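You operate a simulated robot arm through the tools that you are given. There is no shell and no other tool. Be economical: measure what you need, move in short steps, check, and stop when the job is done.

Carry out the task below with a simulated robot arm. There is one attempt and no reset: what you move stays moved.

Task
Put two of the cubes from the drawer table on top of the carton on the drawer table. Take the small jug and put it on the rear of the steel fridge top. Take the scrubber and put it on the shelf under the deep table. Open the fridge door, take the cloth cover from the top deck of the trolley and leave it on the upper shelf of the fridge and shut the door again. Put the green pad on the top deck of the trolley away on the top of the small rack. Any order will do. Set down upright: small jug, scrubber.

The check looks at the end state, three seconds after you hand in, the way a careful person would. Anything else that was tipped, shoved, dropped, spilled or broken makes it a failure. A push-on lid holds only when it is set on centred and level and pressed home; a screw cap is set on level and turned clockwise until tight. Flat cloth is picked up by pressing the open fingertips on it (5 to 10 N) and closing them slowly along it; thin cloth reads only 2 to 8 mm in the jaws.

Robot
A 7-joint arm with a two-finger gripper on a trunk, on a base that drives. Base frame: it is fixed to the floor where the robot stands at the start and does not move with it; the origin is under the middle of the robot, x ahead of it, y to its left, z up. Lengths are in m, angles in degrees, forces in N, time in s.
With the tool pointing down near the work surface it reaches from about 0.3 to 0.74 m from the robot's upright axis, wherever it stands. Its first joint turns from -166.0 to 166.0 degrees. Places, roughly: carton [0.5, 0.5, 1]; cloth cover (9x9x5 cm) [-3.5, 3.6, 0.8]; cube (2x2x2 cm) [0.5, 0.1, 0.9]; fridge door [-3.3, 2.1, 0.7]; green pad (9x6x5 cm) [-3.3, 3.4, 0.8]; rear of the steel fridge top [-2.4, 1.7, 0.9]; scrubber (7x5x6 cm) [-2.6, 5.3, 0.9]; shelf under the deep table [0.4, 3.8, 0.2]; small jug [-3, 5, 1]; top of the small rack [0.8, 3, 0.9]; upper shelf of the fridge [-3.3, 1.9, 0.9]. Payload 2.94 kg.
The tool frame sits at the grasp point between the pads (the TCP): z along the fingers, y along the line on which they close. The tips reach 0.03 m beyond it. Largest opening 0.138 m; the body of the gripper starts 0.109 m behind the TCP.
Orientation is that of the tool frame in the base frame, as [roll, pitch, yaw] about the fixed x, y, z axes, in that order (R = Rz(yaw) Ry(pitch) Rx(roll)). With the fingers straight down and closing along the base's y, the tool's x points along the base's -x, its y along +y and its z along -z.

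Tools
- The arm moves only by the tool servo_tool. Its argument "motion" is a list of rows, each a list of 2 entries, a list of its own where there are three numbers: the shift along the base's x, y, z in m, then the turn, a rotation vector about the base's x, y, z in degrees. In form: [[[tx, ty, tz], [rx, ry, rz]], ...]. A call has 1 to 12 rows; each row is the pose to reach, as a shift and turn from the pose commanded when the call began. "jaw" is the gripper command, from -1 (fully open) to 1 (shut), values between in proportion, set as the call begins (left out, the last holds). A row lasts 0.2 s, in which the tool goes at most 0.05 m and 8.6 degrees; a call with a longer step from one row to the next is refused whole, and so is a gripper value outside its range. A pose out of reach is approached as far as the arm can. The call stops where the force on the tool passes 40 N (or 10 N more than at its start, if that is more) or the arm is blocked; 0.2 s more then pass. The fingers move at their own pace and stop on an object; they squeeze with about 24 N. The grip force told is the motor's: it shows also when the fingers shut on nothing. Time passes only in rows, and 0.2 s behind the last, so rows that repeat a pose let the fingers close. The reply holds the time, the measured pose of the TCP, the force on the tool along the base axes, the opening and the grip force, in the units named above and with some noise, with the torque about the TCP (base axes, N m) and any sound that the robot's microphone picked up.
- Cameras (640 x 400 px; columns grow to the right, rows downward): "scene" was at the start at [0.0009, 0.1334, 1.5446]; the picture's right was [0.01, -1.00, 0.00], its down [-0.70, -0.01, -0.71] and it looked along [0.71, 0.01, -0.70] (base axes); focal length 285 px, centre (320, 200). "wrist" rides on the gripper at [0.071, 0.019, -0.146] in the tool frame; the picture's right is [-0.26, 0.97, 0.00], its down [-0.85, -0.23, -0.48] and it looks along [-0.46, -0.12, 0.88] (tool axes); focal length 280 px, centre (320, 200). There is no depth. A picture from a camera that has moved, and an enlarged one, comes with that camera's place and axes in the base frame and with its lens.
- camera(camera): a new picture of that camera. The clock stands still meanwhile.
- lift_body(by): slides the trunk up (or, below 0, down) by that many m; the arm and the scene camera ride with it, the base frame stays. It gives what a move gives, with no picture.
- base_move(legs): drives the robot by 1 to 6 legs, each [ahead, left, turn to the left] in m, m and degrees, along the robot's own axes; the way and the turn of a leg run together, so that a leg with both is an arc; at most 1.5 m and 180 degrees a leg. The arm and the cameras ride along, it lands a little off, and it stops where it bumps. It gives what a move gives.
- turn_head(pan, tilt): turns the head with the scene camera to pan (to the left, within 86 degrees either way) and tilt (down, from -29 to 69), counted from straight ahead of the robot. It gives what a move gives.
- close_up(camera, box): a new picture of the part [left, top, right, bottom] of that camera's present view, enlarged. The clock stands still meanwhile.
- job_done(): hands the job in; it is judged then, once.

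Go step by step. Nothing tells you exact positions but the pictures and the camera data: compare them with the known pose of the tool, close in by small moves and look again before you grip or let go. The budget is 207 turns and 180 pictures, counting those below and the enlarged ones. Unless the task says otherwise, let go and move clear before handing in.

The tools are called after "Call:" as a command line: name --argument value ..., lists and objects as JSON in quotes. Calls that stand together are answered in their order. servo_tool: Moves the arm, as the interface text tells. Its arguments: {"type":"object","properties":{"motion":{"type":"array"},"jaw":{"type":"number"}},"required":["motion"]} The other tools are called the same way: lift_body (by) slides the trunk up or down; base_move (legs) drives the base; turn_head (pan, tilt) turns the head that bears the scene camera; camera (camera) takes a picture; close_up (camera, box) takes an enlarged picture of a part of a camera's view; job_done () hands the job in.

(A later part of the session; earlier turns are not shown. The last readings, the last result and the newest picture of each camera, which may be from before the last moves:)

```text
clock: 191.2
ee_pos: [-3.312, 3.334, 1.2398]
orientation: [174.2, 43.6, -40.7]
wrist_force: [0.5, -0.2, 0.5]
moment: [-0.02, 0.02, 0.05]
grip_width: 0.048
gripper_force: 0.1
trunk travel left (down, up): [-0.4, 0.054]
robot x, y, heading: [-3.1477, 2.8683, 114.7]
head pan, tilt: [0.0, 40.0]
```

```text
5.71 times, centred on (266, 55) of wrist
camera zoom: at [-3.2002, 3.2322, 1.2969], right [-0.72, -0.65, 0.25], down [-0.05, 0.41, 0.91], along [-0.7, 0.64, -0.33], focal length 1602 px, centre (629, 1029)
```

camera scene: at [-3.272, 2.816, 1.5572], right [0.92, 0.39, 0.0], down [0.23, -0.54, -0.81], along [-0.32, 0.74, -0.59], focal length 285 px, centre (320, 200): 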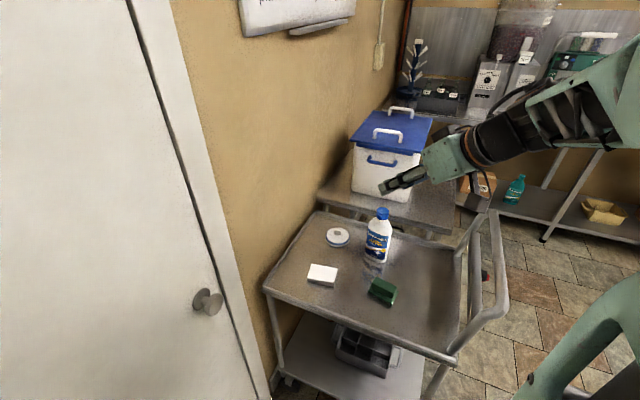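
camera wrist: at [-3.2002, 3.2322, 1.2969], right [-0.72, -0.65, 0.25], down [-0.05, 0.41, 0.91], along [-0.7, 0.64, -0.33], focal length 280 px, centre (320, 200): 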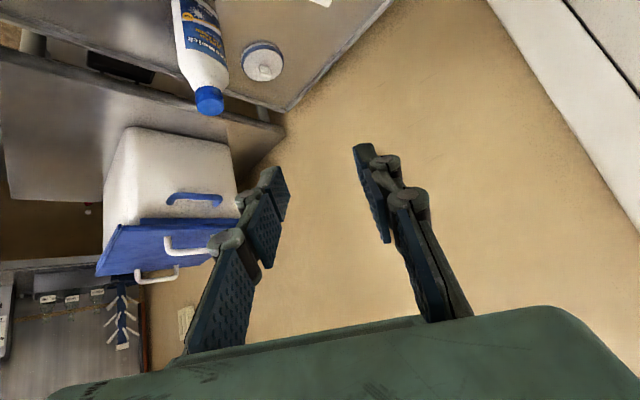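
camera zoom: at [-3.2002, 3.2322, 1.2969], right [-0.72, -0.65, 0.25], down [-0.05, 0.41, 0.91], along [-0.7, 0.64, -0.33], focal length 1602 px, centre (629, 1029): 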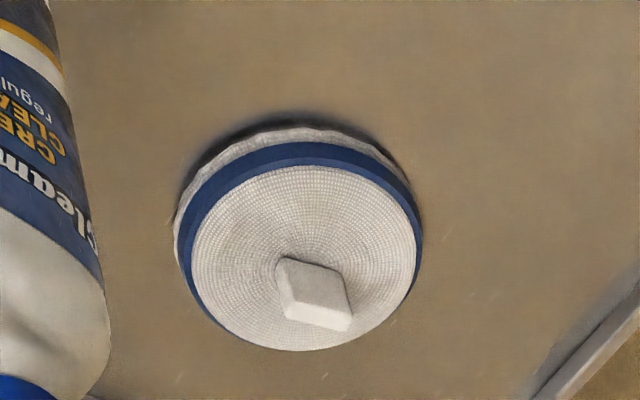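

The tab's wide direction is about heading 23°, so I'll grip across it with the tool tilted forward. Yawing the tool -30° and approaching to a pre-grasp 10 cm short of the tab.

Call:
servo_tool --motion '[[[-0.01, 0.005, -0.01], [0.4, -0.9, -7.5]], [[-0.03, 0.015, -0.03], [0.8, -1.8, -15]], [[-0.05, 0.03, -0.06], [1.2, -2.7, -22.5]], [[-0.07, 0.05, -0.09], [1.6, -3.7, -30]], [[-0.09, 0.07, -0.125], [1.6, -3.7, -30]], [[-0.105, 0.09, -0.165], [1.6, -3.7, -30]], [[-0.12, 0.105, -0.205], [1.6, -3.7, -30]], [[-0.135, 0.12, -0.245], [1.6, -3.7, -30]], [[-0.15, 0.135, -0.28], [1.6, -3.7, -30]], [[-0.161, 0.15, -0.308], [1.6, -3.7, -30]], [[-0.161, 0.15, -0.308], [1.6, -3.7, -30]]]'

Call:
camera --camera "wrist"

Call:
close_up --camera "scene" --box '[270, 180, 430, 280]'

```text
clock: 193.6
ee_pos: [-3.4751, 3.4828, 0.9333]
orientation: [179.5, 42.8, -66.8]
wrist_force: [0.2, 0.2, -0.4]
moment: [-0.02, 0.0, 0.02]
grip_width: 0.048
gripper_force: 0.0
out of reach, approached as far as the arm can: row 4
trunk travel left (down, up): [-0.4, 0.054]
robot x, y, heading: [-3.1447, 2.8672, 115.0]
head pan, tilt: [0.0, 40.0]
```

```text
81 pictures are left
camera wrist: at [-3.4326, 3.3388, 0.9905], right [-0.96, -0.21, 0.18], down [0.1, 0.37, 0.92], along [-0.26, 0.91, -0.33], focal length 280 px, centre (320, 200)
```

wrist: 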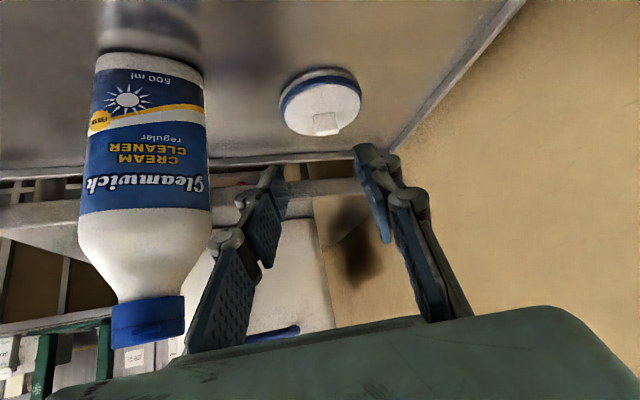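

```text
4.00 times, centred on (350, 230) of scene
camera zoom: at [-3.2733, 2.8128, 1.5516], right [0.91, 0.42, 0.0], down [0.27, -0.58, -0.77], along [-0.32, 0.69, -0.64], focal length 1139 px, centre (200, 80)
```

zoom: 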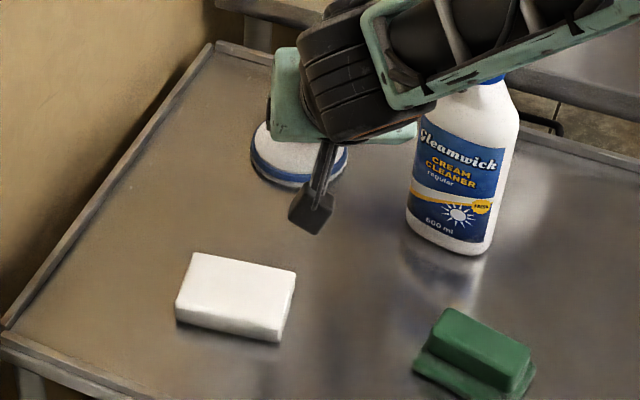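

The tab is at (-3.512, 3.55). Final approach along the tool axis.

Call:
servo_tool --motion '[[[-0.012, 0.02, -0.03], [0, 0, 0]], [[-0.022, 0.038, -0.053], [0, 0, 0]], [[-0.028, 0.048, -0.066], [0, 0, 0]], [[-0.031, 0.053, -0.072], [0, 0, 0]], [[-0.031, 0.053, -0.072], [0, 0, 0]]]'

Call:
camera --camera "wrist"

```text
clock: 194.8
ee_pos: [-3.5048, 3.5366, 0.8598]
orientation: [179.5, 42.7, -66.9]
wrist_force: [-0.1, 0.2, 0.8]
moment: [0.01, 0.02, 0.0]
grip_width: 0.0484
gripper_force: 0.1
trunk travel left (down, up): [-0.4, 0.054]
robot x, y, heading: [-3.1451, 2.8694, 115.2]
head pan, tilt: [0.0, 40.0]
```

```text
79 pictures are left
camera wrist: at [-3.4627, 3.3918, 0.9181], right [-0.96, -0.21, 0.18], down [0.1, 0.37, 0.92], along [-0.26, 0.91, -0.33], focal length 280 px, centre (320, 200)
```

wrist: 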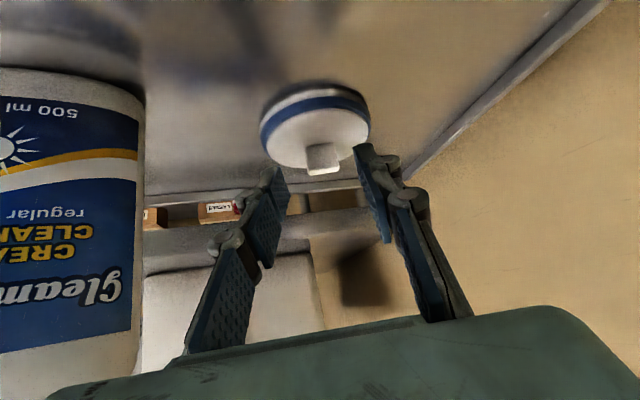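

The tab is between the tips. A few millimetres deeper, then close.

Call:
servo_tool --motion '[[[-0.001, 0.004, -0.003], [0, 0, 0]], [[-0.002, 0.008, -0.006], [0, 0, 0]], [[-0.002, 0.008, -0.006], [0, 0, 0]]]'

Call:
servo_tool --motion '[[[0, 0, 0], [0, 0, 0]], [[0, 0, 0], [0, 0, 0]], [[0, 0, 0], [0, 0, 0]], [[0, 0, 0], [0, 0, 0]]]' --jaw 1

Call:
camera --camera "wrist"

```text
clock: 195.6
ee_pos: [-3.5063, 3.5437, 0.8532]
orientation: [179.5, 42.8, -66.9]
wrist_force: [0.2, -0.8, -0.1]
moment: [-0.01, -0.04, -0.01]
grip_width: 0.0482
gripper_force: 0.1
trunk travel left (down, up): [-0.4, 0.054]
robot x, y, heading: [-3.1457, 2.8651, 114.9]
head pan, tilt: [0.0, 40.0]
```

```text
clock: 196.6
ee_pos: [-3.5071, 3.5454, 0.8556]
orientation: [179.6, 42.8, -66.9]
wrist_force: [0.5, 0.8, -0.4]
moment: [-0.03, -0.02, 0.03]
grip_width: 0.0005
gripper_force: 24.2
trunk travel left (down, up): [-0.4, 0.054]
robot x, y, heading: [-3.1479, 2.867, 114.8]
head pan, tilt: [0.0, 40.0]
```

```text
78 pictures are left
camera wrist: at [-3.4646, 3.4, 0.9127], right [-0.96, -0.21, 0.18], down [0.1, 0.37, 0.92], along [-0.26, 0.91, -0.33], focal length 280 px, centre (320, 200)
```

wrist: 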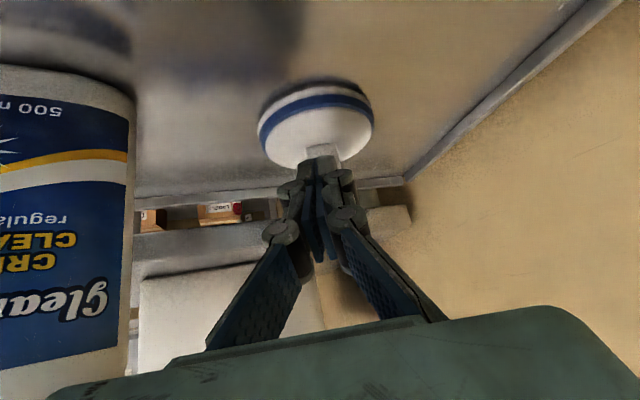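

I missed: re-triangulation puts the tab lower and farther, at about (-3.532, 3.592, 0.80) (deck z≈0.76). Opening, and checking hand clearance to the bottle before moving on.

Call:
servo_tool --motion '[[[0.005, -0.012, 0.015], [0, 0, 0]], [[0.005, -0.012, 0.015], [0, 0, 0]], [[0.005, -0.012, 0.015], [0, 0, 0]]]' --jaw 0.4

Call:
close_up --camera "scene" --box '[270, 160, 430, 260]'

```text
clock: 197.4
ee_pos: [-3.5011, 3.5325, 0.8692]
orientation: [179.5, 42.8, -66.9]
wrist_force: [-0.6, -0.7, -0.4]
moment: [0.01, 0.01, -0.01]
grip_width: 0.0414
gripper_force: 0.1
trunk travel left (down, up): [-0.4, 0.054]
robot x, y, heading: [-3.1495, 2.8697, 114.9]
head pan, tilt: [0.0, 40.0]
```

```text
4.00 times, centred on (350, 210) of scene
camera zoom: at [-3.2734, 2.8129, 1.5516], right [0.91, 0.42, 0.0], down [0.27, -0.58, -0.77], along [-0.32, 0.69, -0.64], focal length 1139 px, centre (200, 160)
```

zoom: 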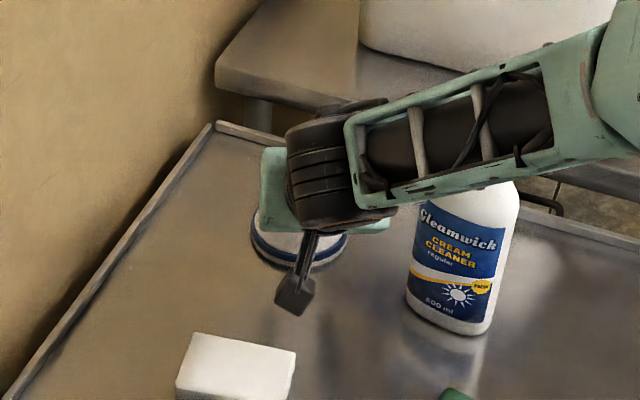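

Clearance to the bottle looks about 2 cm. Advancing along the tool axis, in small steps.

Call:
servo_tool --motion '[[[-0.008, 0.015, -0.016], [0, 0, 0]], [[-0.016, 0.03, -0.032], [0, 0, 0]], [[-0.021, 0.039, -0.041], [0, 0, 0]], [[-0.025, 0.046, -0.048], [0, 0, 0]], [[-0.025, 0.046, -0.048], [0, 0, 0]]]'

Call:
camera --camera "wrist"

```text
clock: 198.6
ee_pos: [-3.527, 3.5797, 0.826]
orientation: [179.5, 43.2, -66.9]
wrist_force: [2.3, -3.0, 20.3]
moment: [0.24, -0.18, -0.06]
grip_width: 0.0417
gripper_force: 0.2
trunk travel left (down, up): [-0.4, 0.054]
robot x, y, heading: [-3.1503, 2.862, 114.8]
head pan, tilt: [0.0, 40.0]
```

```text
76 pictures are left
camera wrist: at [-3.4841, 3.434, 0.8838], right [-0.96, -0.21, 0.19], down [0.1, 0.36, 0.93], along [-0.26, 0.91, -0.33], focal length 280 px, centre (320, 200)
```

wrist: 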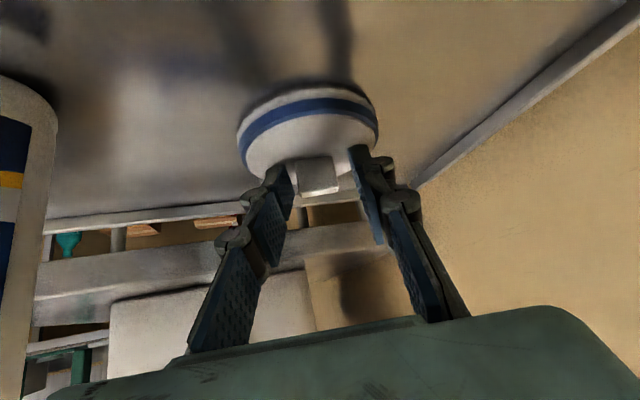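

The tips touch the disc with the tab between them. Easing up 4 mm and closing.

Call:
servo_tool --motion '[[[0, 0, 0.003], [0, 0, 0]], [[0, 0, 0.005], [0, 0, 0]]]'

Call:
servo_tool --motion '[[[0, 0, 0], [0, 0, 0]], [[0, 0, 0], [0, 0, 0]], [[0, 0, 0], [0, 0, 0]], [[0, 0, 0], [0, 0, 0]]]' --jaw 1

Call:
camera --camera "wrist"

```text
clock: 199.2
ee_pos: [-3.526, 3.5784, 0.8276]
orientation: [179.5, 42.9, -66.9]
wrist_force: [-1.9, 6.9, 13.0]
moment: [0.4, 0.04, 0.04]
grip_width: 0.0417
gripper_force: 0.2
trunk travel left (down, up): [-0.4, 0.054]
robot x, y, heading: [-3.1462, 2.8676, 114.7]
head pan, tilt: [0.0, 40.0]
```

```text
clock: 200.2
ee_pos: [-3.5259, 3.5788, 0.8272]
orientation: [179.4, 42.9, -67.1]
wrist_force: [5.8, 2.0, 12.6]
moment: [0.17, -0.02, -0.09]
grip_width: 0.0262
gripper_force: 23.7
trunk travel left (down, up): [-0.4, 0.054]
robot x, y, heading: [-3.1489, 2.866, 115.2]
head pan, tilt: [0.0, 40.0]
```

```text
75 pictures are left
camera wrist: at [-3.4829, 3.4335, 0.8851], right [-0.96, -0.21, 0.18], down [0.1, 0.37, 0.92], along [-0.26, 0.91, -0.33], focal length 280 px, centre (320, 200)
```

wrist: 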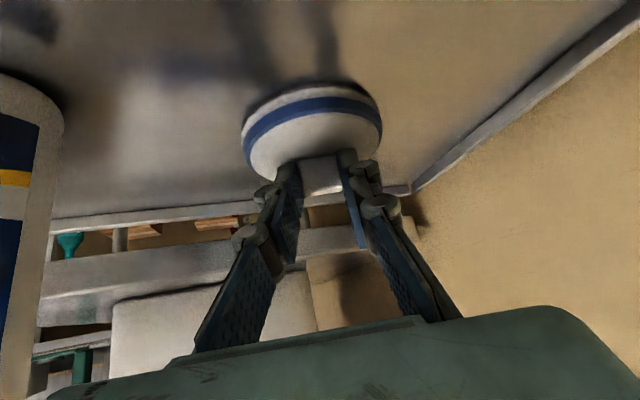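

Tab gripped (26 mm). Lifting back along the approach line, then up.

Call:
servo_tool --motion '[[[0, 0, 0.015], [0, 0, 0]], [[0.005, -0.01, 0.04], [0, 0, 0]], [[0.012, -0.025, 0.07], [0, 0, 0]], [[0.025, -0.045, 0.11], [0, 0, 0]], [[0.04, -0.07, 0.15], [0, 0, 0]], [[0.055, -0.1, 0.185], [0, 0, 0]], [[0.07, -0.13, 0.22], [0, 0, 0]], [[0.085, -0.16, 0.255], [0, 0, 0]], [[0.1, -0.19, 0.29], [0, 0, 0]], [[0.11, -0.22, 0.32], [0, 0, 0]], [[0.12, -0.24, 0.34], [0, 0, 0]]]'

Call:
camera --camera "wrist"

Call:
camera --camera "scene"

```text
clock: 202.6
ee_pos: [-3.403, 3.3368, 1.1623]
orientation: [179.1, 42.4, -67.3]
wrist_force: [0.7, 0.4, -0.7]
moment: [-0.02, 0.0, 0.02]
grip_width: 0.0261
gripper_force: 24.1
trunk travel left (down, up): [-0.4, 0.054]
robot x, y, heading: [-3.1454, 2.8667, 114.8]
head pan, tilt: [0.0, 40.0]
```

```text
74 pictures are left
camera wrist: at [-3.3628, 3.1934, 1.2216], right [-0.96, -0.2, 0.19], down [0.1, 0.38, 0.92], along [-0.26, 0.9, -0.34], focal length 280 px, centre (320, 200)
```

wrist: 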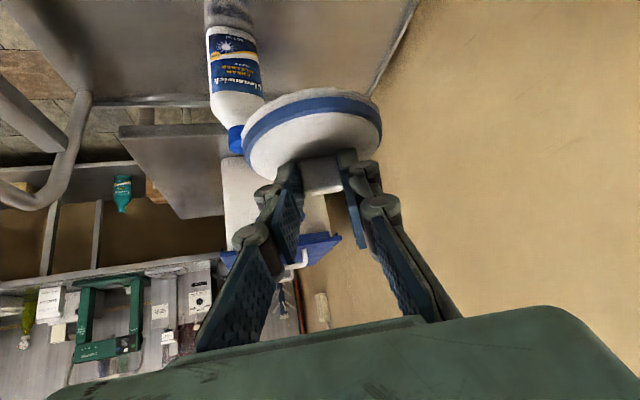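

```text
73 pictures are left
camera scene: at [-3.2711, 2.8148, 1.5533], right [0.92, 0.4, 0.0], down [0.25, -0.58, -0.78], along [-0.31, 0.72, -0.63], focal length 285 px, centre (320, 200)
```

scene: 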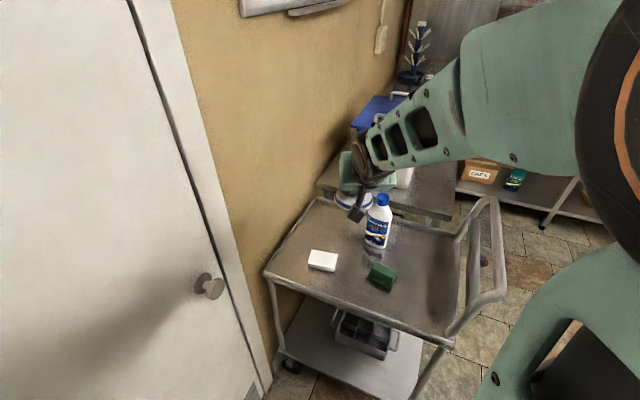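

The cover is held. Driving away to the east and turning right (away from the open door) to face the fridge.

Call:
base_move --legs '[[-0.273, -0.33, 0], [0, 0, -120], [0, 0, -121]]'

Call:
turn_head --pan 0 --tilt 30

Call:
camera --camera "scene"

```text
clock: 216.1
ee_pos: [-3.02, 2.3091, 1.165]
orientation: [179.5, 42.7, 51.9]
wrist_force: [-0.6, 0.0, 0.1]
moment: [0.02, -0.03, 0.0]
grip_width: 0.0257
gripper_force: 24.0
trunk travel left (down, up): [-0.4, 0.054]
robot x, y, heading: [-2.7315, 2.7607, -126.1]
head pan, tilt: [0.0, 40.0]
```

```text
clock: 216.8
ee_pos: [-3.0197, 2.3085, 1.164]
orientation: [179.5, 42.8, 51.9]
wrist_force: [0.0, 0.2, -1.0]
moment: [0.05, -0.01, 0.0]
grip_width: 0.0257
gripper_force: 24.3
trunk travel left (down, up): [-0.4, 0.054]
robot x, y, heading: [-2.7303, 2.7608, -126.2]
head pan, tilt: [0.0, 30.0]
```

```text
72 pictures are left
camera scene: at [-2.6304, 2.671, 1.5669], right [-0.81, 0.59, 0.0], down [0.3, 0.4, -0.87], along [-0.51, -0.7, -0.5], focal length 285 px, centre (320, 200)
```

scene: 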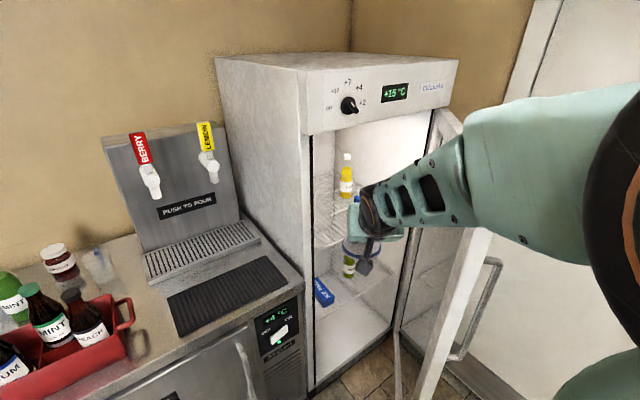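

Shelf plane is z≈0.90, x -3.09…-3.58, front y≈2.02; the ice pack and bottle sit at x≈-3.43, so I'll set the cover at about (-3.24, 1.92). Shifting the arm right, then driving closer.

Call:
servo_tool --motion '[[[-0.03, 0.01, 0], [0, 0, 0]], [[-0.06, 0.02, 0], [0, 0, 0]], [[-0.09, 0.03, 0], [0, 0, 0]], [[-0.11, 0.04, 0], [0, 0, 0]]]'

Call:
base_move --legs '[[0.2145, 0.0455, 0]]'

Call:
camera --camera "scene"

Call:
camera --camera "wrist"

```text
clock: 217.8
ee_pos: [-3.1307, 2.349, 1.1644]
orientation: [179.4, 42.8, 51.8]
wrist_force: [-0.9, 0.2, -0.2]
moment: [0.0, -0.01, 0.0]
grip_width: 0.0259
gripper_force: 23.6
trunk travel left (down, up): [-0.4, 0.054]
robot x, y, heading: [-2.7301, 2.7618, -126.3]
head pan, tilt: [0.0, 30.0]
```

```text
clock: 219.5
ee_pos: [-3.2217, 2.1479, 1.1656]
orientation: [179.5, 42.6, 51.9]
wrist_force: [-0.6, -0.2, 0.2]
moment: [0.03, 0.0, 0.03]
grip_width: 0.0257
gripper_force: 24.0
trunk travel left (down, up): [-0.4, 0.054]
robot x, y, heading: [-2.823, 2.565, -126.3]
head pan, tilt: [0.0, 30.0]
```

```text
71 pictures are left
camera scene: at [-2.721, 2.4701, 1.5669], right [-0.81, 0.59, 0.0], down [0.3, 0.4, -0.87], along [-0.51, -0.7, -0.5], focal length 285 px, centre (320, 200)
```

scene: 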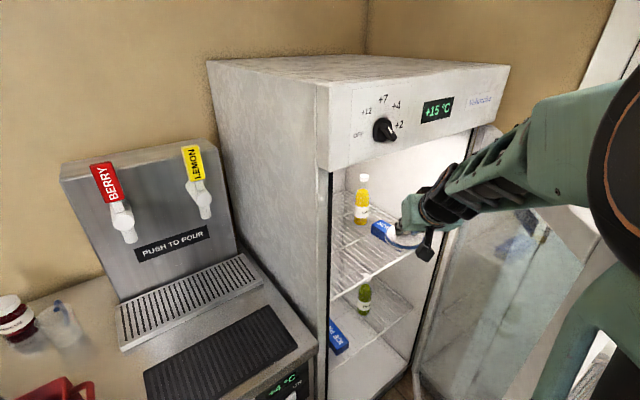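

```text
70 pictures are left
camera wrist: at [-3.1144, 2.2576, 1.2245], right [0.64, -0.74, 0.18], down [-0.37, -0.09, 0.92], along [-0.67, -0.66, -0.34], focal length 280 px, centre (320, 200)
```

wrist: 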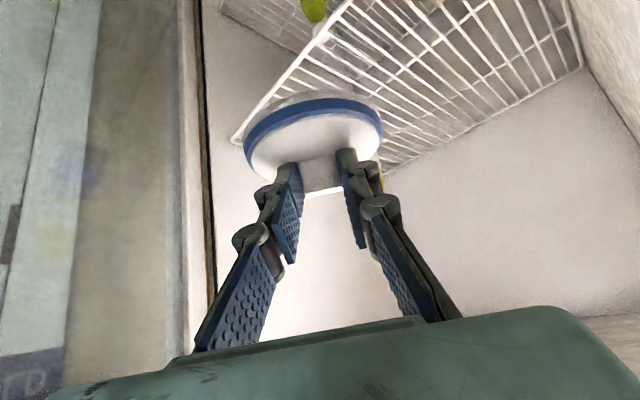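

Call:
close_up --camera "scene" --box '[310, 150, 470, 250]'

```text
4.00 times, centred on (390, 200) of scene
camera zoom: at [-2.721, 2.4701, 1.5669], right [-0.81, 0.59, 0.0], down [0.3, 0.4, -0.87], along [-0.51, -0.7, -0.5], focal length 1139 px, centre (40, 200)
```

zoom: 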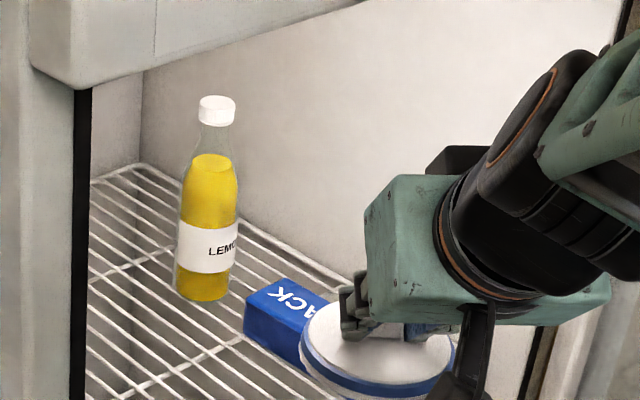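

Path is free. Moving the cover in over the shelf, stopping about 4 cm above it.

Call:
servo_tool --motion '[[[-0.002, -0.035, -0.03], [0, 0, 0]], [[-0.004, -0.07, -0.06], [0, 0, 0]], [[-0.006, -0.105, -0.085], [0, 0, 0]], [[-0.008, -0.14, -0.11], [0, 0, 0]], [[-0.01, -0.175, -0.13], [0, 0, 0]], [[-0.01, -0.205, -0.15], [0, 0, 0]], [[-0.01, -0.217, -0.16], [0, 0, 0]], [[-0.01, -0.217, -0.16], [0, 0, 0]]]'

Call:
close_up --camera "scene" --box '[300, 140, 492, 260]'

Call:
camera --camera "wrist"

```text
clock: 221.3
ee_pos: [-3.2305, 1.932, 1.0059]
orientation: [179.5, 42.8, 51.9]
wrist_force: [0.0, -0.3, 0.3]
moment: [0.0, 0.0, -0.01]
grip_width: 0.0261
gripper_force: 23.7
trunk travel left (down, up): [-0.4, 0.054]
robot x, y, heading: [-2.8241, 2.5611, -126.4]
head pan, tilt: [0.0, 30.0]
```

```text
3.33 times, centred on (396, 200) of scene
camera zoom: at [-2.7207, 2.4707, 1.5669], right [-0.81, 0.59, 0.0], down [0.3, 0.4, -0.87], along [-0.51, -0.7, -0.5], focal length 949 px, centre (67, 200)
```

zoom: 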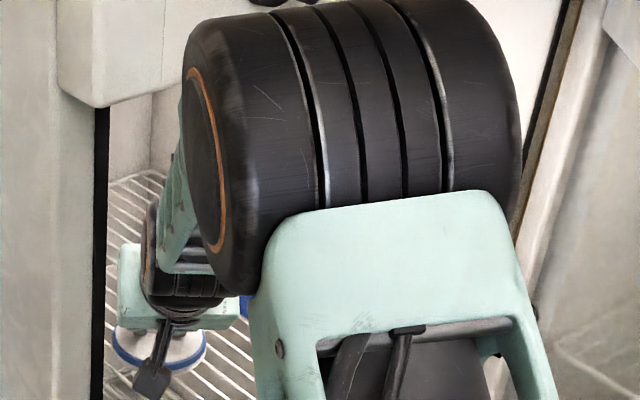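

```text
67 pictures are left
camera wrist: at [-3.1245, 2.0404, 1.0652], right [0.64, -0.74, 0.18], down [-0.37, -0.09, 0.92], along [-0.67, -0.66, -0.33], focal length 280 px, centre (320, 200)
```

wrist: 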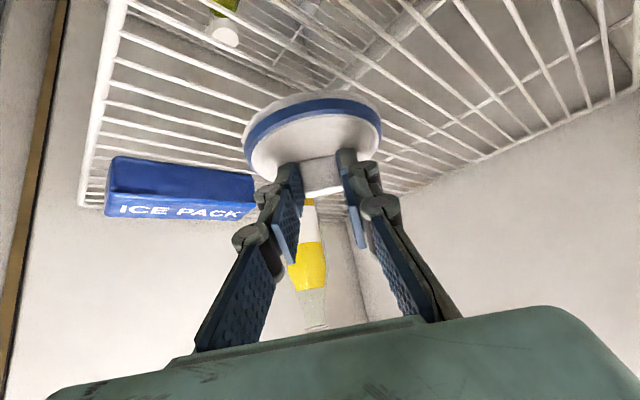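

Well clear of the ice pack. Lowering to contact.

Call:
servo_tool --motion '[[[0, 0, -0.015], [0, 0, 0]], [[0, 0, -0.025], [0, 0, 0]], [[0, 0, -0.032], [0, 0, 0]], [[0, 0, -0.036], [0, 0, 0]], [[0, 0, -0.036], [0, 0, 0]]]'

Call:
camera --camera "wrist"

```text
clock: 222.5
ee_pos: [-3.2309, 1.9301, 0.9706]
orientation: [179.4, 42.7, 51.8]
wrist_force: [-0.3, -0.5, 0.1]
moment: [0.01, 0.02, 0.01]
grip_width: 0.0258
gripper_force: 24.1
trunk travel left (down, up): [-0.4, 0.054]
robot x, y, heading: [-2.8222, 2.5574, -126.2]
head pan, tilt: [0.0, 30.0]
```

```text
66 pictures are left
camera wrist: at [-3.1242, 2.0407, 1.0291], right [0.64, -0.74, 0.18], down [-0.37, -0.09, 0.92], along [-0.67, -0.66, -0.34], focal length 280 px, centre (320, 200)
```

wrist: 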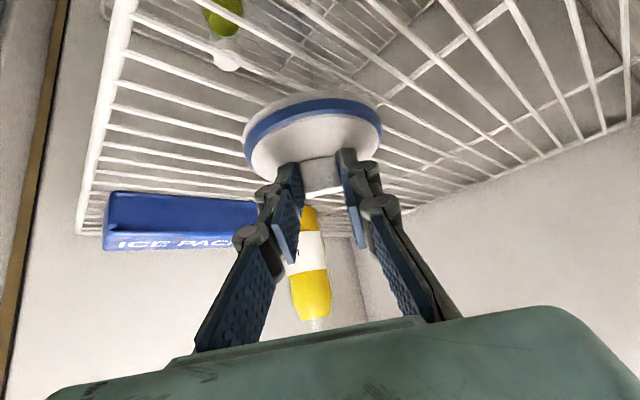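

Call:
servo_tool --motion '[[[0, 0, -0.004], [0, 0, 0]], [[0, 0, -0.008], [0, 0, 0]], [[0, 0, -0.012], [0, 0, 0]], [[0, 0, -0.012], [0, 0, 0]]]'

Call:
servo_tool --motion '[[[0, 0, -0.004], [0, 0, 0]], [[0, 0, -0.007], [0, 0, 0]], [[0, 0, -0.007], [0, 0, 0]]]'

```text
clock: 223.5
ee_pos: [-3.2315, 1.931, 0.9579]
orientation: [179.4, 42.7, 51.8]
wrist_force: [-0.5, -0.9, -0.8]
moment: [0.01, 0.0, 0.0]
grip_width: 0.0254
gripper_force: 24.1
trunk travel left (down, up): [-0.4, 0.054]
robot x, y, heading: [-2.8223, 2.5611, -125.9]
head pan, tilt: [0.0, 30.0]
```

```text
clock: 224.3
ee_pos: [-3.2302, 1.9313, 0.9523]
orientation: [179.4, 42.8, 51.8]
wrist_force: [-0.3, 1.0, -0.7]
moment: [0.03, 0.0, -0.01]
grip_width: 0.0259
gripper_force: 24.2
trunk travel left (down, up): [-0.4, 0.054]
robot x, y, heading: [-2.8243, 2.5614, -126.2]
head pan, tilt: [0.0, 30.0]
```

No contact yet; continuing in small steps.

Call:
servo_tool --motion '[[[0, 0, -0.004], [0, 0, 0]], [[0, 0, -0.008], [0, 0, 0]], [[0, 0, -0.012], [0, 0, 0]], [[0, 0, -0.012], [0, 0, 0]]]'

Call:
camera --camera "wrist"

```text
clock: 225.3
ee_pos: [-3.2306, 1.9298, 0.9483]
orientation: [179.4, 43.6, 51.8]
wrist_force: [1.4, -0.1, 27.0]
moment: [-0.39, 0.16, -0.17]
grip_width: 0.0252
gripper_force: 24.2
trunk travel left (down, up): [-0.4, 0.054]
robot x, y, heading: [-2.8226, 2.5609, -126.5]
head pan, tilt: [0.0, 30.0]
```

```text
65 pictures are left
camera wrist: at [-3.1242, 2.0406, 1.003], right [0.65, -0.74, 0.19], down [-0.36, -0.08, 0.93], along [-0.67, -0.67, -0.32], focal length 280 px, centre (320, 200)
```

wrist: 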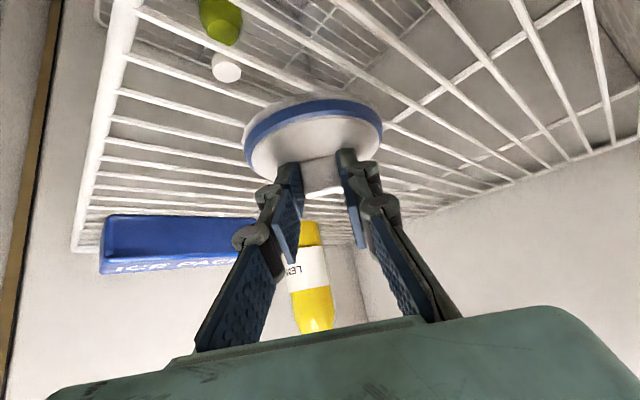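

Contact (27 N). Relieving pressure, then opening and withdrawing along the tool axis.

Call:
servo_tool --motion '[[[0, 0, 0.004], [0, 0, 0]], [[0, 0, 0.006], [0, 0, 0]]]'

Call:
servo_tool --motion '[[[0, 0, 0], [0, 0, 0]], [[0, 0, 0], [0, 0, 0]], [[0, 0, 0], [0, 0, 0]], [[0.01, 0.008, 0.015], [0, 0, 0]], [[0.02, 0.02, 0.04], [0, 0, 0]], [[0.03, 0.04, 0.065], [0, 0, 0]], [[0.035, 0.08, 0.08], [0, 0, 0]], [[0.03, 0.12, 0.1], [0, 0, 0]], [[0.02, 0.16, 0.12], [0, 0, 0]], [[0.02, 0.2, 0.14], [0, 0, 0]]]' --jaw 0.25

Call:
camera --camera "wrist"

Call:
camera --camera "scene"

```text
clock: 225.9
ee_pos: [-3.2311, 1.9309, 0.9467]
orientation: [179.5, 43.0, 51.9]
wrist_force: [-3.1, -6.4, 15.0]
moment: [-0.51, 0.44, 0.0]
grip_width: 0.0251
gripper_force: 23.7
trunk travel left (down, up): [-0.4, 0.054]
robot x, y, heading: [-2.8246, 2.5608, -126.3]
head pan, tilt: [0.0, 30.0]
```

```text
clock: 228.1
ee_pos: [-3.2095, 2.1344, 1.0848]
orientation: [179.5, 42.7, 52.0]
wrist_force: [-0.3, -0.5, 0.7]
moment: [0.0, 0.0, -0.01]
grip_width: 0.0518
gripper_force: 0.0
trunk travel left (down, up): [-0.4, 0.054]
robot x, y, heading: [-2.823, 2.5604, -126.3]
head pan, tilt: [0.0, 30.0]
```

```text
64 pictures are left
camera wrist: at [-3.1037, 2.2432, 1.1438], right [0.65, -0.74, 0.18], down [-0.37, -0.09, 0.92], along [-0.67, -0.66, -0.34], focal length 280 px, centre (320, 200)
```

wrist: 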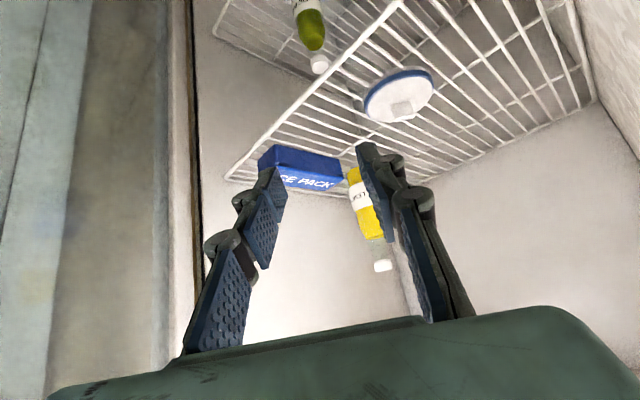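

```text
63 pictures are left
camera scene: at [-2.7206, 2.4718, 1.567], right [-0.81, 0.59, 0.0], down [0.3, 0.4, -0.87], along [-0.51, -0.7, -0.5], focal length 285 px, centre (320, 200)
```

scene: 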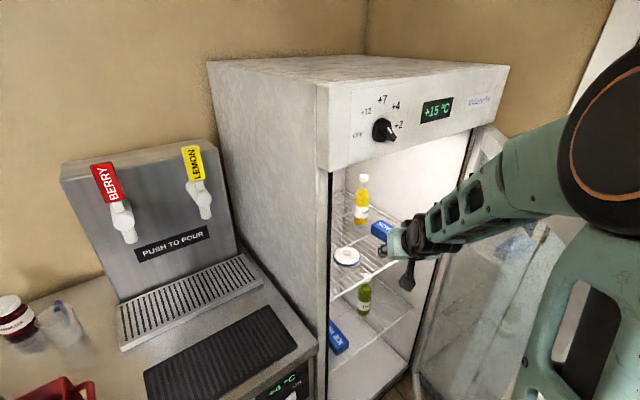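

The cover lies flat on the upper shelf. Now to shut the door: I withdraw past the door tip and back the base to the north-east.

Call:
servo_tool --motion '[[[0.04, 0.01, 0.01], [0, 0, 0]], [[0.08, 0.02, 0.02], [0, 0, 0]], [[0.1, 0.05, 0.03], [0, 0, 0]]]' --jaw 1

Call:
base_move --legs '[[-0.35, -0.144, 0]]'

Call:
camera --camera "scene"

```text
clock: 228.9
ee_pos: [-3.1115, 2.1872, 1.1026]
orientation: [179.4, 41.2, 51.5]
wrist_force: [-0.6, 0.3, -1.4]
moment: [0.02, -0.02, 0.01]
grip_width: 0.0
gripper_force: 23.4
trunk travel left (down, up): [-0.4, 0.054]
robot x, y, heading: [-2.8193, 2.5638, -126.4]
head pan, tilt: [0.0, 30.0]
```

```text
clock: 231.3
ee_pos: [-3.0213, 2.5538, 1.107]
orientation: [179.5, 41.7, 51.8]
wrist_force: [-0.1, 0.2, 0.1]
moment: [-0.04, 0.0, 0.03]
grip_width: 0.0
gripper_force: 24.3
trunk travel left (down, up): [-0.4, 0.054]
robot x, y, heading: [-2.7338, 2.9301, -126.1]
head pan, tilt: [0.0, 30.0]
```

```text
62 pictures are left
camera scene: at [-2.6408, 2.8477, 1.5693], right [-0.71, 0.7, 0.0], down [0.33, 0.34, -0.88], along [-0.61, -0.63, -0.48], focal length 285 px, centre (320, 200)
```

scene: 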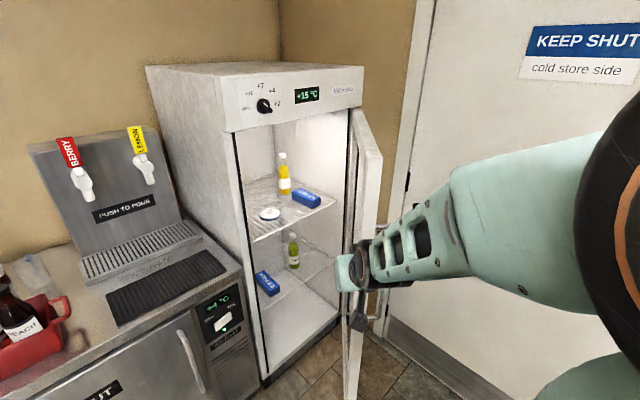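

The door tip is at about (-3.24, 2.46). I'll bring the hand around its outer side (north of the tip).

Call:
servo_tool --motion '[[[-0.01, 0.04, 0], [0, 0, 0]], [[-0.03, 0.08, 0], [0, 0, 0]], [[-0.06, 0.11, 0], [0, 0, 0]], [[-0.1, 0.13, 0], [0, 0, 0]], [[-0.15, 0.13, 0], [0, 0, 0]], [[-0.19, 0.12, 0], [0, 0, 0]]]'

Call:
base_move --legs '[[0.059, -0.09, 0]]'

Call:
camera --camera "scene"

```text
clock: 232.8
ee_pos: [-3.2113, 2.6743, 1.1074]
orientation: [179.5, 41.7, 51.9]
wrist_force: [0.1, -0.1, 0.8]
moment: [0.03, -0.02, -0.01]
grip_width: 0.0
gripper_force: 23.9
out of reach, approached as far as the arm can: row 2
trunk travel left (down, up): [-0.4, 0.054]
robot x, y, heading: [-2.7318, 2.9317, -126.0]
head pan, tilt: [0.0, 30.0]
```

```text
clock: 234.2
ee_pos: [-3.317, 2.6807, 1.1063]
orientation: [179.6, 41.7, 51.8]
wrist_force: [0.2, -0.3, -0.1]
moment: [0.0, -0.01, -0.01]
grip_width: 0.0001
gripper_force: 24.3
trunk travel left (down, up): [-0.4, 0.054]
robot x, y, heading: [-2.835, 2.9375, -126.2]
head pan, tilt: [0.0, 30.0]
```

```text
61 pictures are left
camera scene: at [-2.738, 2.8459, 1.567], right [-0.81, 0.59, 0.0], down [0.3, 0.4, -0.87], along [-0.51, -0.7, -0.5], focal length 285 px, centre (320, 200)
```

scene: 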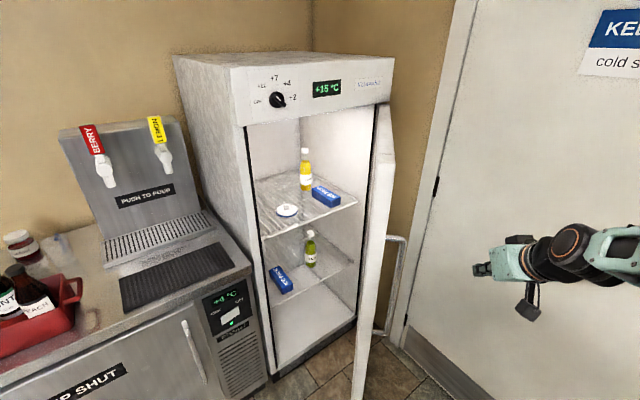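

The hand is outside. Moving along the door's outer side and then pushing it toward closed.

Call:
servo_tool --motion '[[[-0.03, -0.03, -0.03], [0, 0, 0]], [[-0.06, -0.06, -0.06], [0, 0, 0]], [[-0.083, -0.086, -0.09], [0, 0, 0]], [[-0.07, -0.098, -0.09], [0, 0, 0]], [[-0.056, -0.112, -0.09], [0, 0, 0]], [[-0.042, -0.126, -0.09], [0, 0, 0]], [[-0.03, -0.14, -0.09], [0, 0, 0]], [[-0.018, -0.154, -0.09], [0, 0, 0]], [[-0.006, -0.168, -0.09], [0, 0, 0]], [[0.006, -0.182, -0.09], [0, 0, 0]], [[0.018, -0.196, -0.09], [0, 0, 0]]]'

Call:
camera --camera "scene"

```text
refused: row 1 steps farther than a row can; nothing moved
```

```text
60 pictures are left
camera scene: at [-2.738, 2.8459, 1.567], right [-0.81, 0.59, 0.0], down [0.3, 0.4, -0.87], along [-0.51, -0.7, -0.5], focal length 285 px, centre (320, 200)
```

scene: 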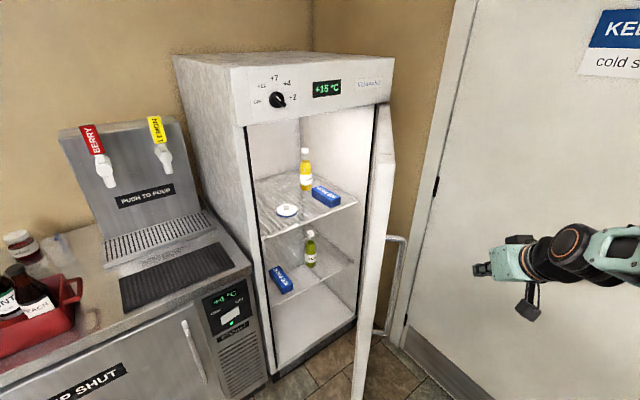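

Call:
servo_tool --motion '[[[-0.025, -0.025, -0.025], [0, 0, 0]], [[-0.05, -0.05, -0.05], [0, 0, 0]], [[-0.075, -0.078, -0.07], [0, 0, 0]], [[-0.083, -0.09, -0.09], [0, 0, 0]], [[-0.07, -0.104, -0.09], [0, 0, 0]], [[-0.056, -0.118, -0.09], [0, 0, 0]], [[-0.042, -0.132, -0.09], [0, 0, 0]], [[-0.03, -0.146, -0.09], [0, 0, 0]], [[-0.018, -0.16, -0.09], [0, 0, 0]], [[-0.006, -0.174, -0.09], [0, 0, 0]], [[0.006, -0.188, -0.09], [0, 0, 0]], [[0.018, -0.202, -0.09], [0, 0, 0]]]'

Call:
camera --camera "scene"

```text
clock: 236.8
ee_pos: [-3.2989, 2.478, 1.018]
orientation: [179.5, 41.7, 51.9]
wrist_force: [-0.3, -0.3, 0.0]
moment: [0.0, 0.01, 0.01]
grip_width: 0.0002
gripper_force: 23.7
out of reach, approached as far as the arm can: row 8
trunk travel left (down, up): [-0.4, 0.054]
robot x, y, heading: [-2.8383, 2.9341, -126.2]
head pan, tilt: [0.0, 30.0]
```

```text
59 pictures are left
camera scene: at [-2.7373, 2.8454, 1.5669], right [-0.81, 0.59, 0.0], down [0.3, 0.4, -0.87], along [-0.51, -0.7, -0.5], focal length 285 px, centre (320, 200)
```

scene: 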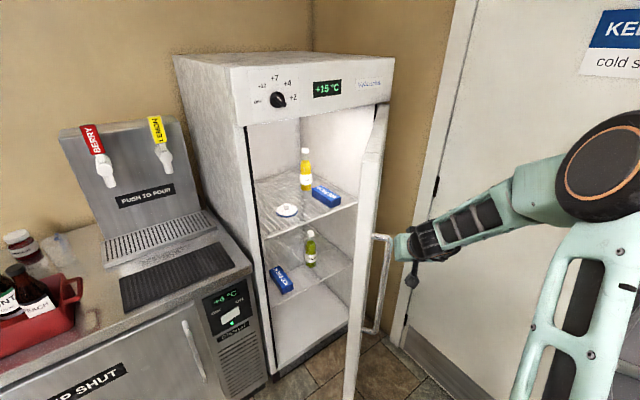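

It moves. Continuing along the closing arc.

Call:
servo_tool --motion '[[[0.013, -0.011, 0], [0, 0, 0]], [[0.026, -0.023, 0], [0, 0, 0]], [[0.039, -0.035, 0], [0, 0, 0]], [[0.052, -0.047, 0], [0, 0, 0]], [[0.064, -0.059, 0], [0, 0, 0]], [[0.076, -0.071, 0], [0, 0, 0]], [[0.088, -0.085, 0], [0, 0, 0]], [[0.099, -0.099, 0], [0, 0, 0]], [[0.109, -0.113, 0], [0, 0, 0]], [[0.119, -0.127, 0], [0, 0, 0]], [[0.128, -0.142, 0], [0, 0, 0]], [[0.136, -0.157, 0], [0, 0, 0]]]'

Call:
camera --camera "scene"

```text
clock: 239.4
ee_pos: [-3.1617, 2.3192, 1.0169]
orientation: [179.5, 41.7, 52.1]
wrist_force: [0.6, -0.2, 0.9]
moment: [0.0, 0.03, -0.05]
grip_width: 0.0
gripper_force: 24.3
trunk travel left (down, up): [-0.4, 0.054]
robot x, y, heading: [-2.8388, 2.9369, -126.1]
head pan, tilt: [0.0, 30.0]
```

```text
58 pictures are left
camera scene: at [-2.7371, 2.8455, 1.5669], right [-0.81, 0.59, 0.0], down [0.3, 0.4, -0.87], along [-0.51, -0.7, -0.5], focal length 285 px, centre (320, 200)
```

scene: 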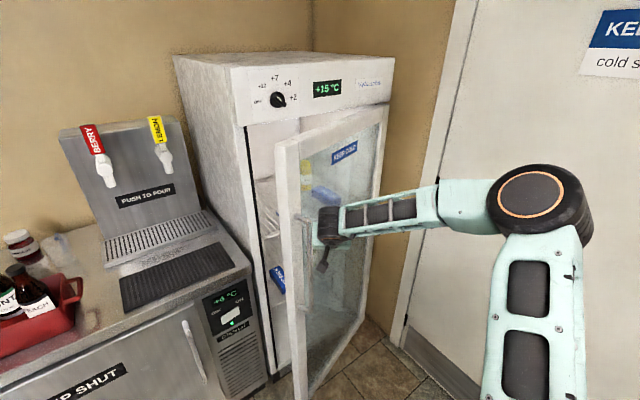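

Nearly closed. Continuing with more -y motion.

Call:
servo_tool --motion '[[[0.007, -0.015, 0], [0, 0, 0]], [[0.014, -0.03, 0], [0, 0, 0]], [[0.02, -0.045, 0], [0, 0, 0]], [[0.026, -0.06, 0], [0, 0, 0]], [[0.031, -0.075, 0], [0, 0, 0]], [[0.036, -0.09, 0], [0, 0, 0]], [[0.04, -0.105, 0], [0, 0, 0]], [[0.043, -0.12, 0], [0, 0, 0]], [[0.046, -0.135, 0], [0, 0, 0]], [[0.048, -0.15, 0], [0, 0, 0]]]'

Call:
camera --camera "scene"

```text
clock: 241.6
ee_pos: [-3.118, 2.1932, 1.0174]
orientation: [179.5, 41.7, 51.8]
wrist_force: [0.2, -0.2, 0.0]
moment: [0.01, -0.03, 0.01]
grip_width: 0.0001
gripper_force: 24.0
out of reach, approached as far as the arm can: row 9, 10
trunk travel left (down, up): [-0.4, 0.054]
robot x, y, heading: [-2.8422, 2.9385, -126.2]
head pan, tilt: [0.0, 30.0]
```

```text
57 pictures are left
camera scene: at [-2.7377, 2.8456, 1.5669], right [-0.81, 0.59, 0.0], down [0.3, 0.4, -0.87], along [-0.51, -0.7, -0.5], focal length 285 px, centre (320, 200)
```

scene: 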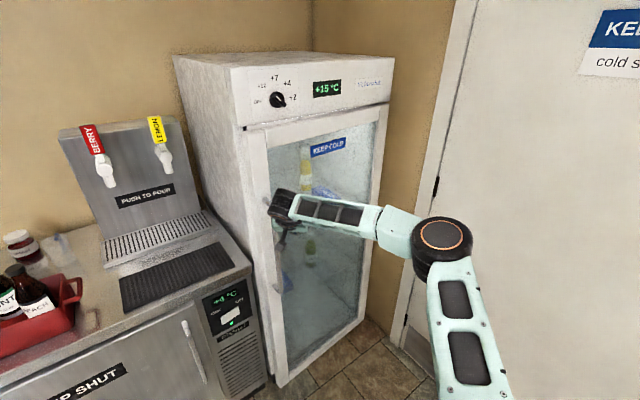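

Almost closed; a small base advance finishes it.

Call:
base_move --legs '[[0.06, 0.044, 0]]'

Call:
servo_tool --motion '[[[0, -0.008, 0], [0, 0, 0]], [[0, -0.016, 0], [0, 0, 0]], [[0, -0.024, 0], [0, 0, 0]], [[0, -0.032, 0], [0, 0, 0]], [[0, -0.04, 0], [0, 0, 0]], [[0, -0.05, 0], [0, 0, 0]]]'

Call:
close_up --camera "scene" --box '[190, 60, 446, 220]'

```text
clock: 242.8
ee_pos: [-3.1324, 2.1295, 1.0146]
orientation: [-179.7, 41.5, 51.0]
wrist_force: [-2.1, 2.4, 0.5]
moment: [-0.21, -0.26, 0.27]
grip_width: 0.0
gripper_force: 23.8
trunk travel left (down, up): [-0.4, 0.054]
robot x, y, heading: [-2.8396, 2.8673, -126.3]
head pan, tilt: [0.0, 30.0]
stopped in leg 1: the force on the tool passed its limit at 61 N (the readings are from after the stop); the commanded pose is now the measured one
```

```text
clock: 244.2
ee_pos: [-3.1361, 2.1263, 1.0169]
orientation: [-179.9, 41.6, 50.8]
wrist_force: [-17.9, 30.0, -3.5]
moment: [-3.5, -1.79, 3.37]
grip_width: 0.0
gripper_force: 23.5
out of reach, approached as far as the arm can: row 2, 3, 4, 5, 6
trunk travel left (down, up): [-0.4, 0.054]
robot x, y, heading: [-2.8429, 2.868, -126.2]
head pan, tilt: [0.0, 30.0]
```

```text
2.50 times, centred on (318, 140) of scene
camera zoom: at [-2.7419, 2.7803, 1.5675], right [-0.81, 0.59, 0.0], down [0.3, 0.4, -0.87], along [-0.51, -0.7, -0.5], focal length 712 px, centre (325, 350)
```

zoom: 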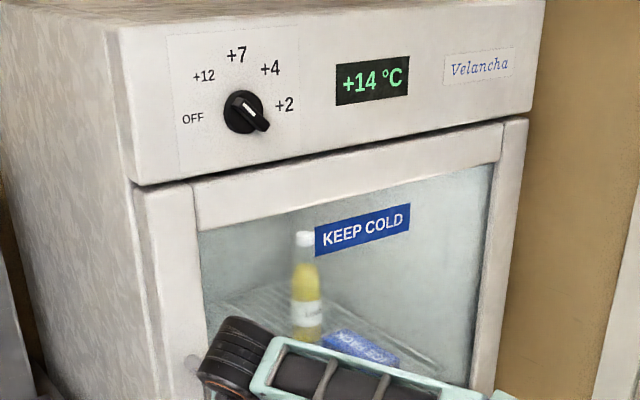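

The door is flush and the temperature is falling. Withdrawing straight back.

Call:
servo_tool --motion '[[[0.0, 0.04, 0], [0, 0, 0]], [[0.0, 0.08, 0.01], [0, 0, 0]], [[0.0, 0.12, 0.03], [0, 0, 0]], [[0.01, 0.16, 0.06], [0, 0, 0]], [[0.02, 0.2, 0.08], [0, 0, 0]]]'

Call:
camera --camera "scene"

```text
refused: row 4 steps farther than a row can; nothing moved
```

```text
55 pictures are left
camera scene: at [-2.7419, 2.7803, 1.5675], right [-0.81, 0.59, 0.0], down [0.3, 0.4, -0.87], along [-0.51, -0.7, -0.5], focal length 285 px, centre (320, 200)
```

scene: 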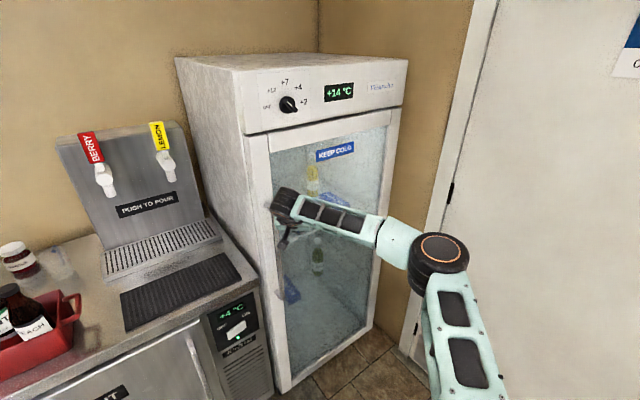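

Call:
servo_tool --motion '[[[0.0, 0.035, 0], [0, 0, 0]], [[0.0, 0.07, 0.01], [0, 0, 0]], [[0.0, 0.105, 0.03], [0, 0, 0]], [[0.01, 0.14, 0.05], [0, 0, 0]], [[0.01, 0.17, 0.08], [0, 0, 0]], [[0.01, 0.2, 0.11], [0, 0, 0]], [[0.01, 0.23, 0.14], [0, 0, 0]], [[0.01, 0.25, 0.17], [0, 0, 0]]]' --jaw -0.2

Call:
base_move --legs '[[0, 0, -118.7]]'

Call:
turn_head --pan 0 --tilt 40

Call:
camera --camera "scene"

```text
clock: 245.9
ee_pos: [-3.1217, 2.3703, 1.1868]
orientation: [-179.6, 41.5, 51.3]
wrist_force: [0.3, -0.4, 0.3]
moment: [-0.04, 0.0, 0.0]
grip_width: 0.0829
gripper_force: 0.0
trunk travel left (down, up): [-0.4, 0.054]
robot x, y, heading: [-2.8382, 2.8657, -126.4]
head pan, tilt: [0.0, 30.0]
```

```text
clock: 251.3
ee_pos: [-3.1329, 3.3556, 1.1868]
orientation: [-179.6, 41.5, -68.5]
wrist_force: [-0.2, 0.1, -0.8]
moment: [0.0, -0.04, 0.01]
grip_width: 0.083
gripper_force: 0.1
trunk travel left (down, up): [-0.4, 0.054]
robot x, y, heading: [-2.8423, 2.8668, 114.4]
head pan, tilt: [0.0, 30.0]
```

```text
clock: 252.1
ee_pos: [-3.1331, 3.3564, 1.1855]
orientation: [-179.7, 41.4, -68.5]
wrist_force: [-0.2, 0.1, 0.5]
moment: [0.03, 0.0, -0.01]
grip_width: 0.0828
gripper_force: 0.1
trunk travel left (down, up): [-0.4, 0.054]
robot x, y, heading: [-2.8412, 2.8672, 114.1]
head pan, tilt: [0.0, 40.0]
```

```text
54 pictures are left
camera scene: at [-2.9662, 2.8133, 1.5516], right [0.91, 0.41, 0.0], down [0.26, -0.59, -0.77], along [-0.31, 0.7, -0.64], focal length 285 px, centre (320, 200)
```

scene: 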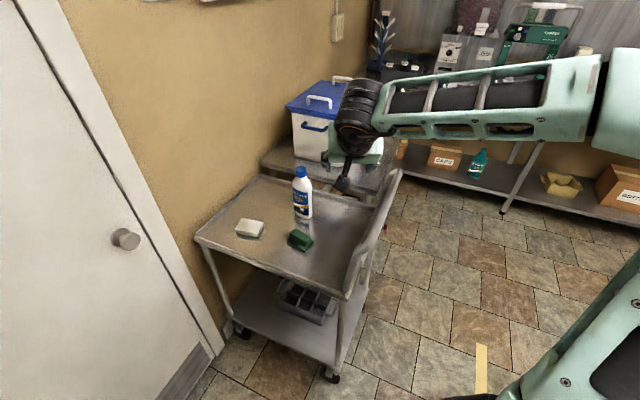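

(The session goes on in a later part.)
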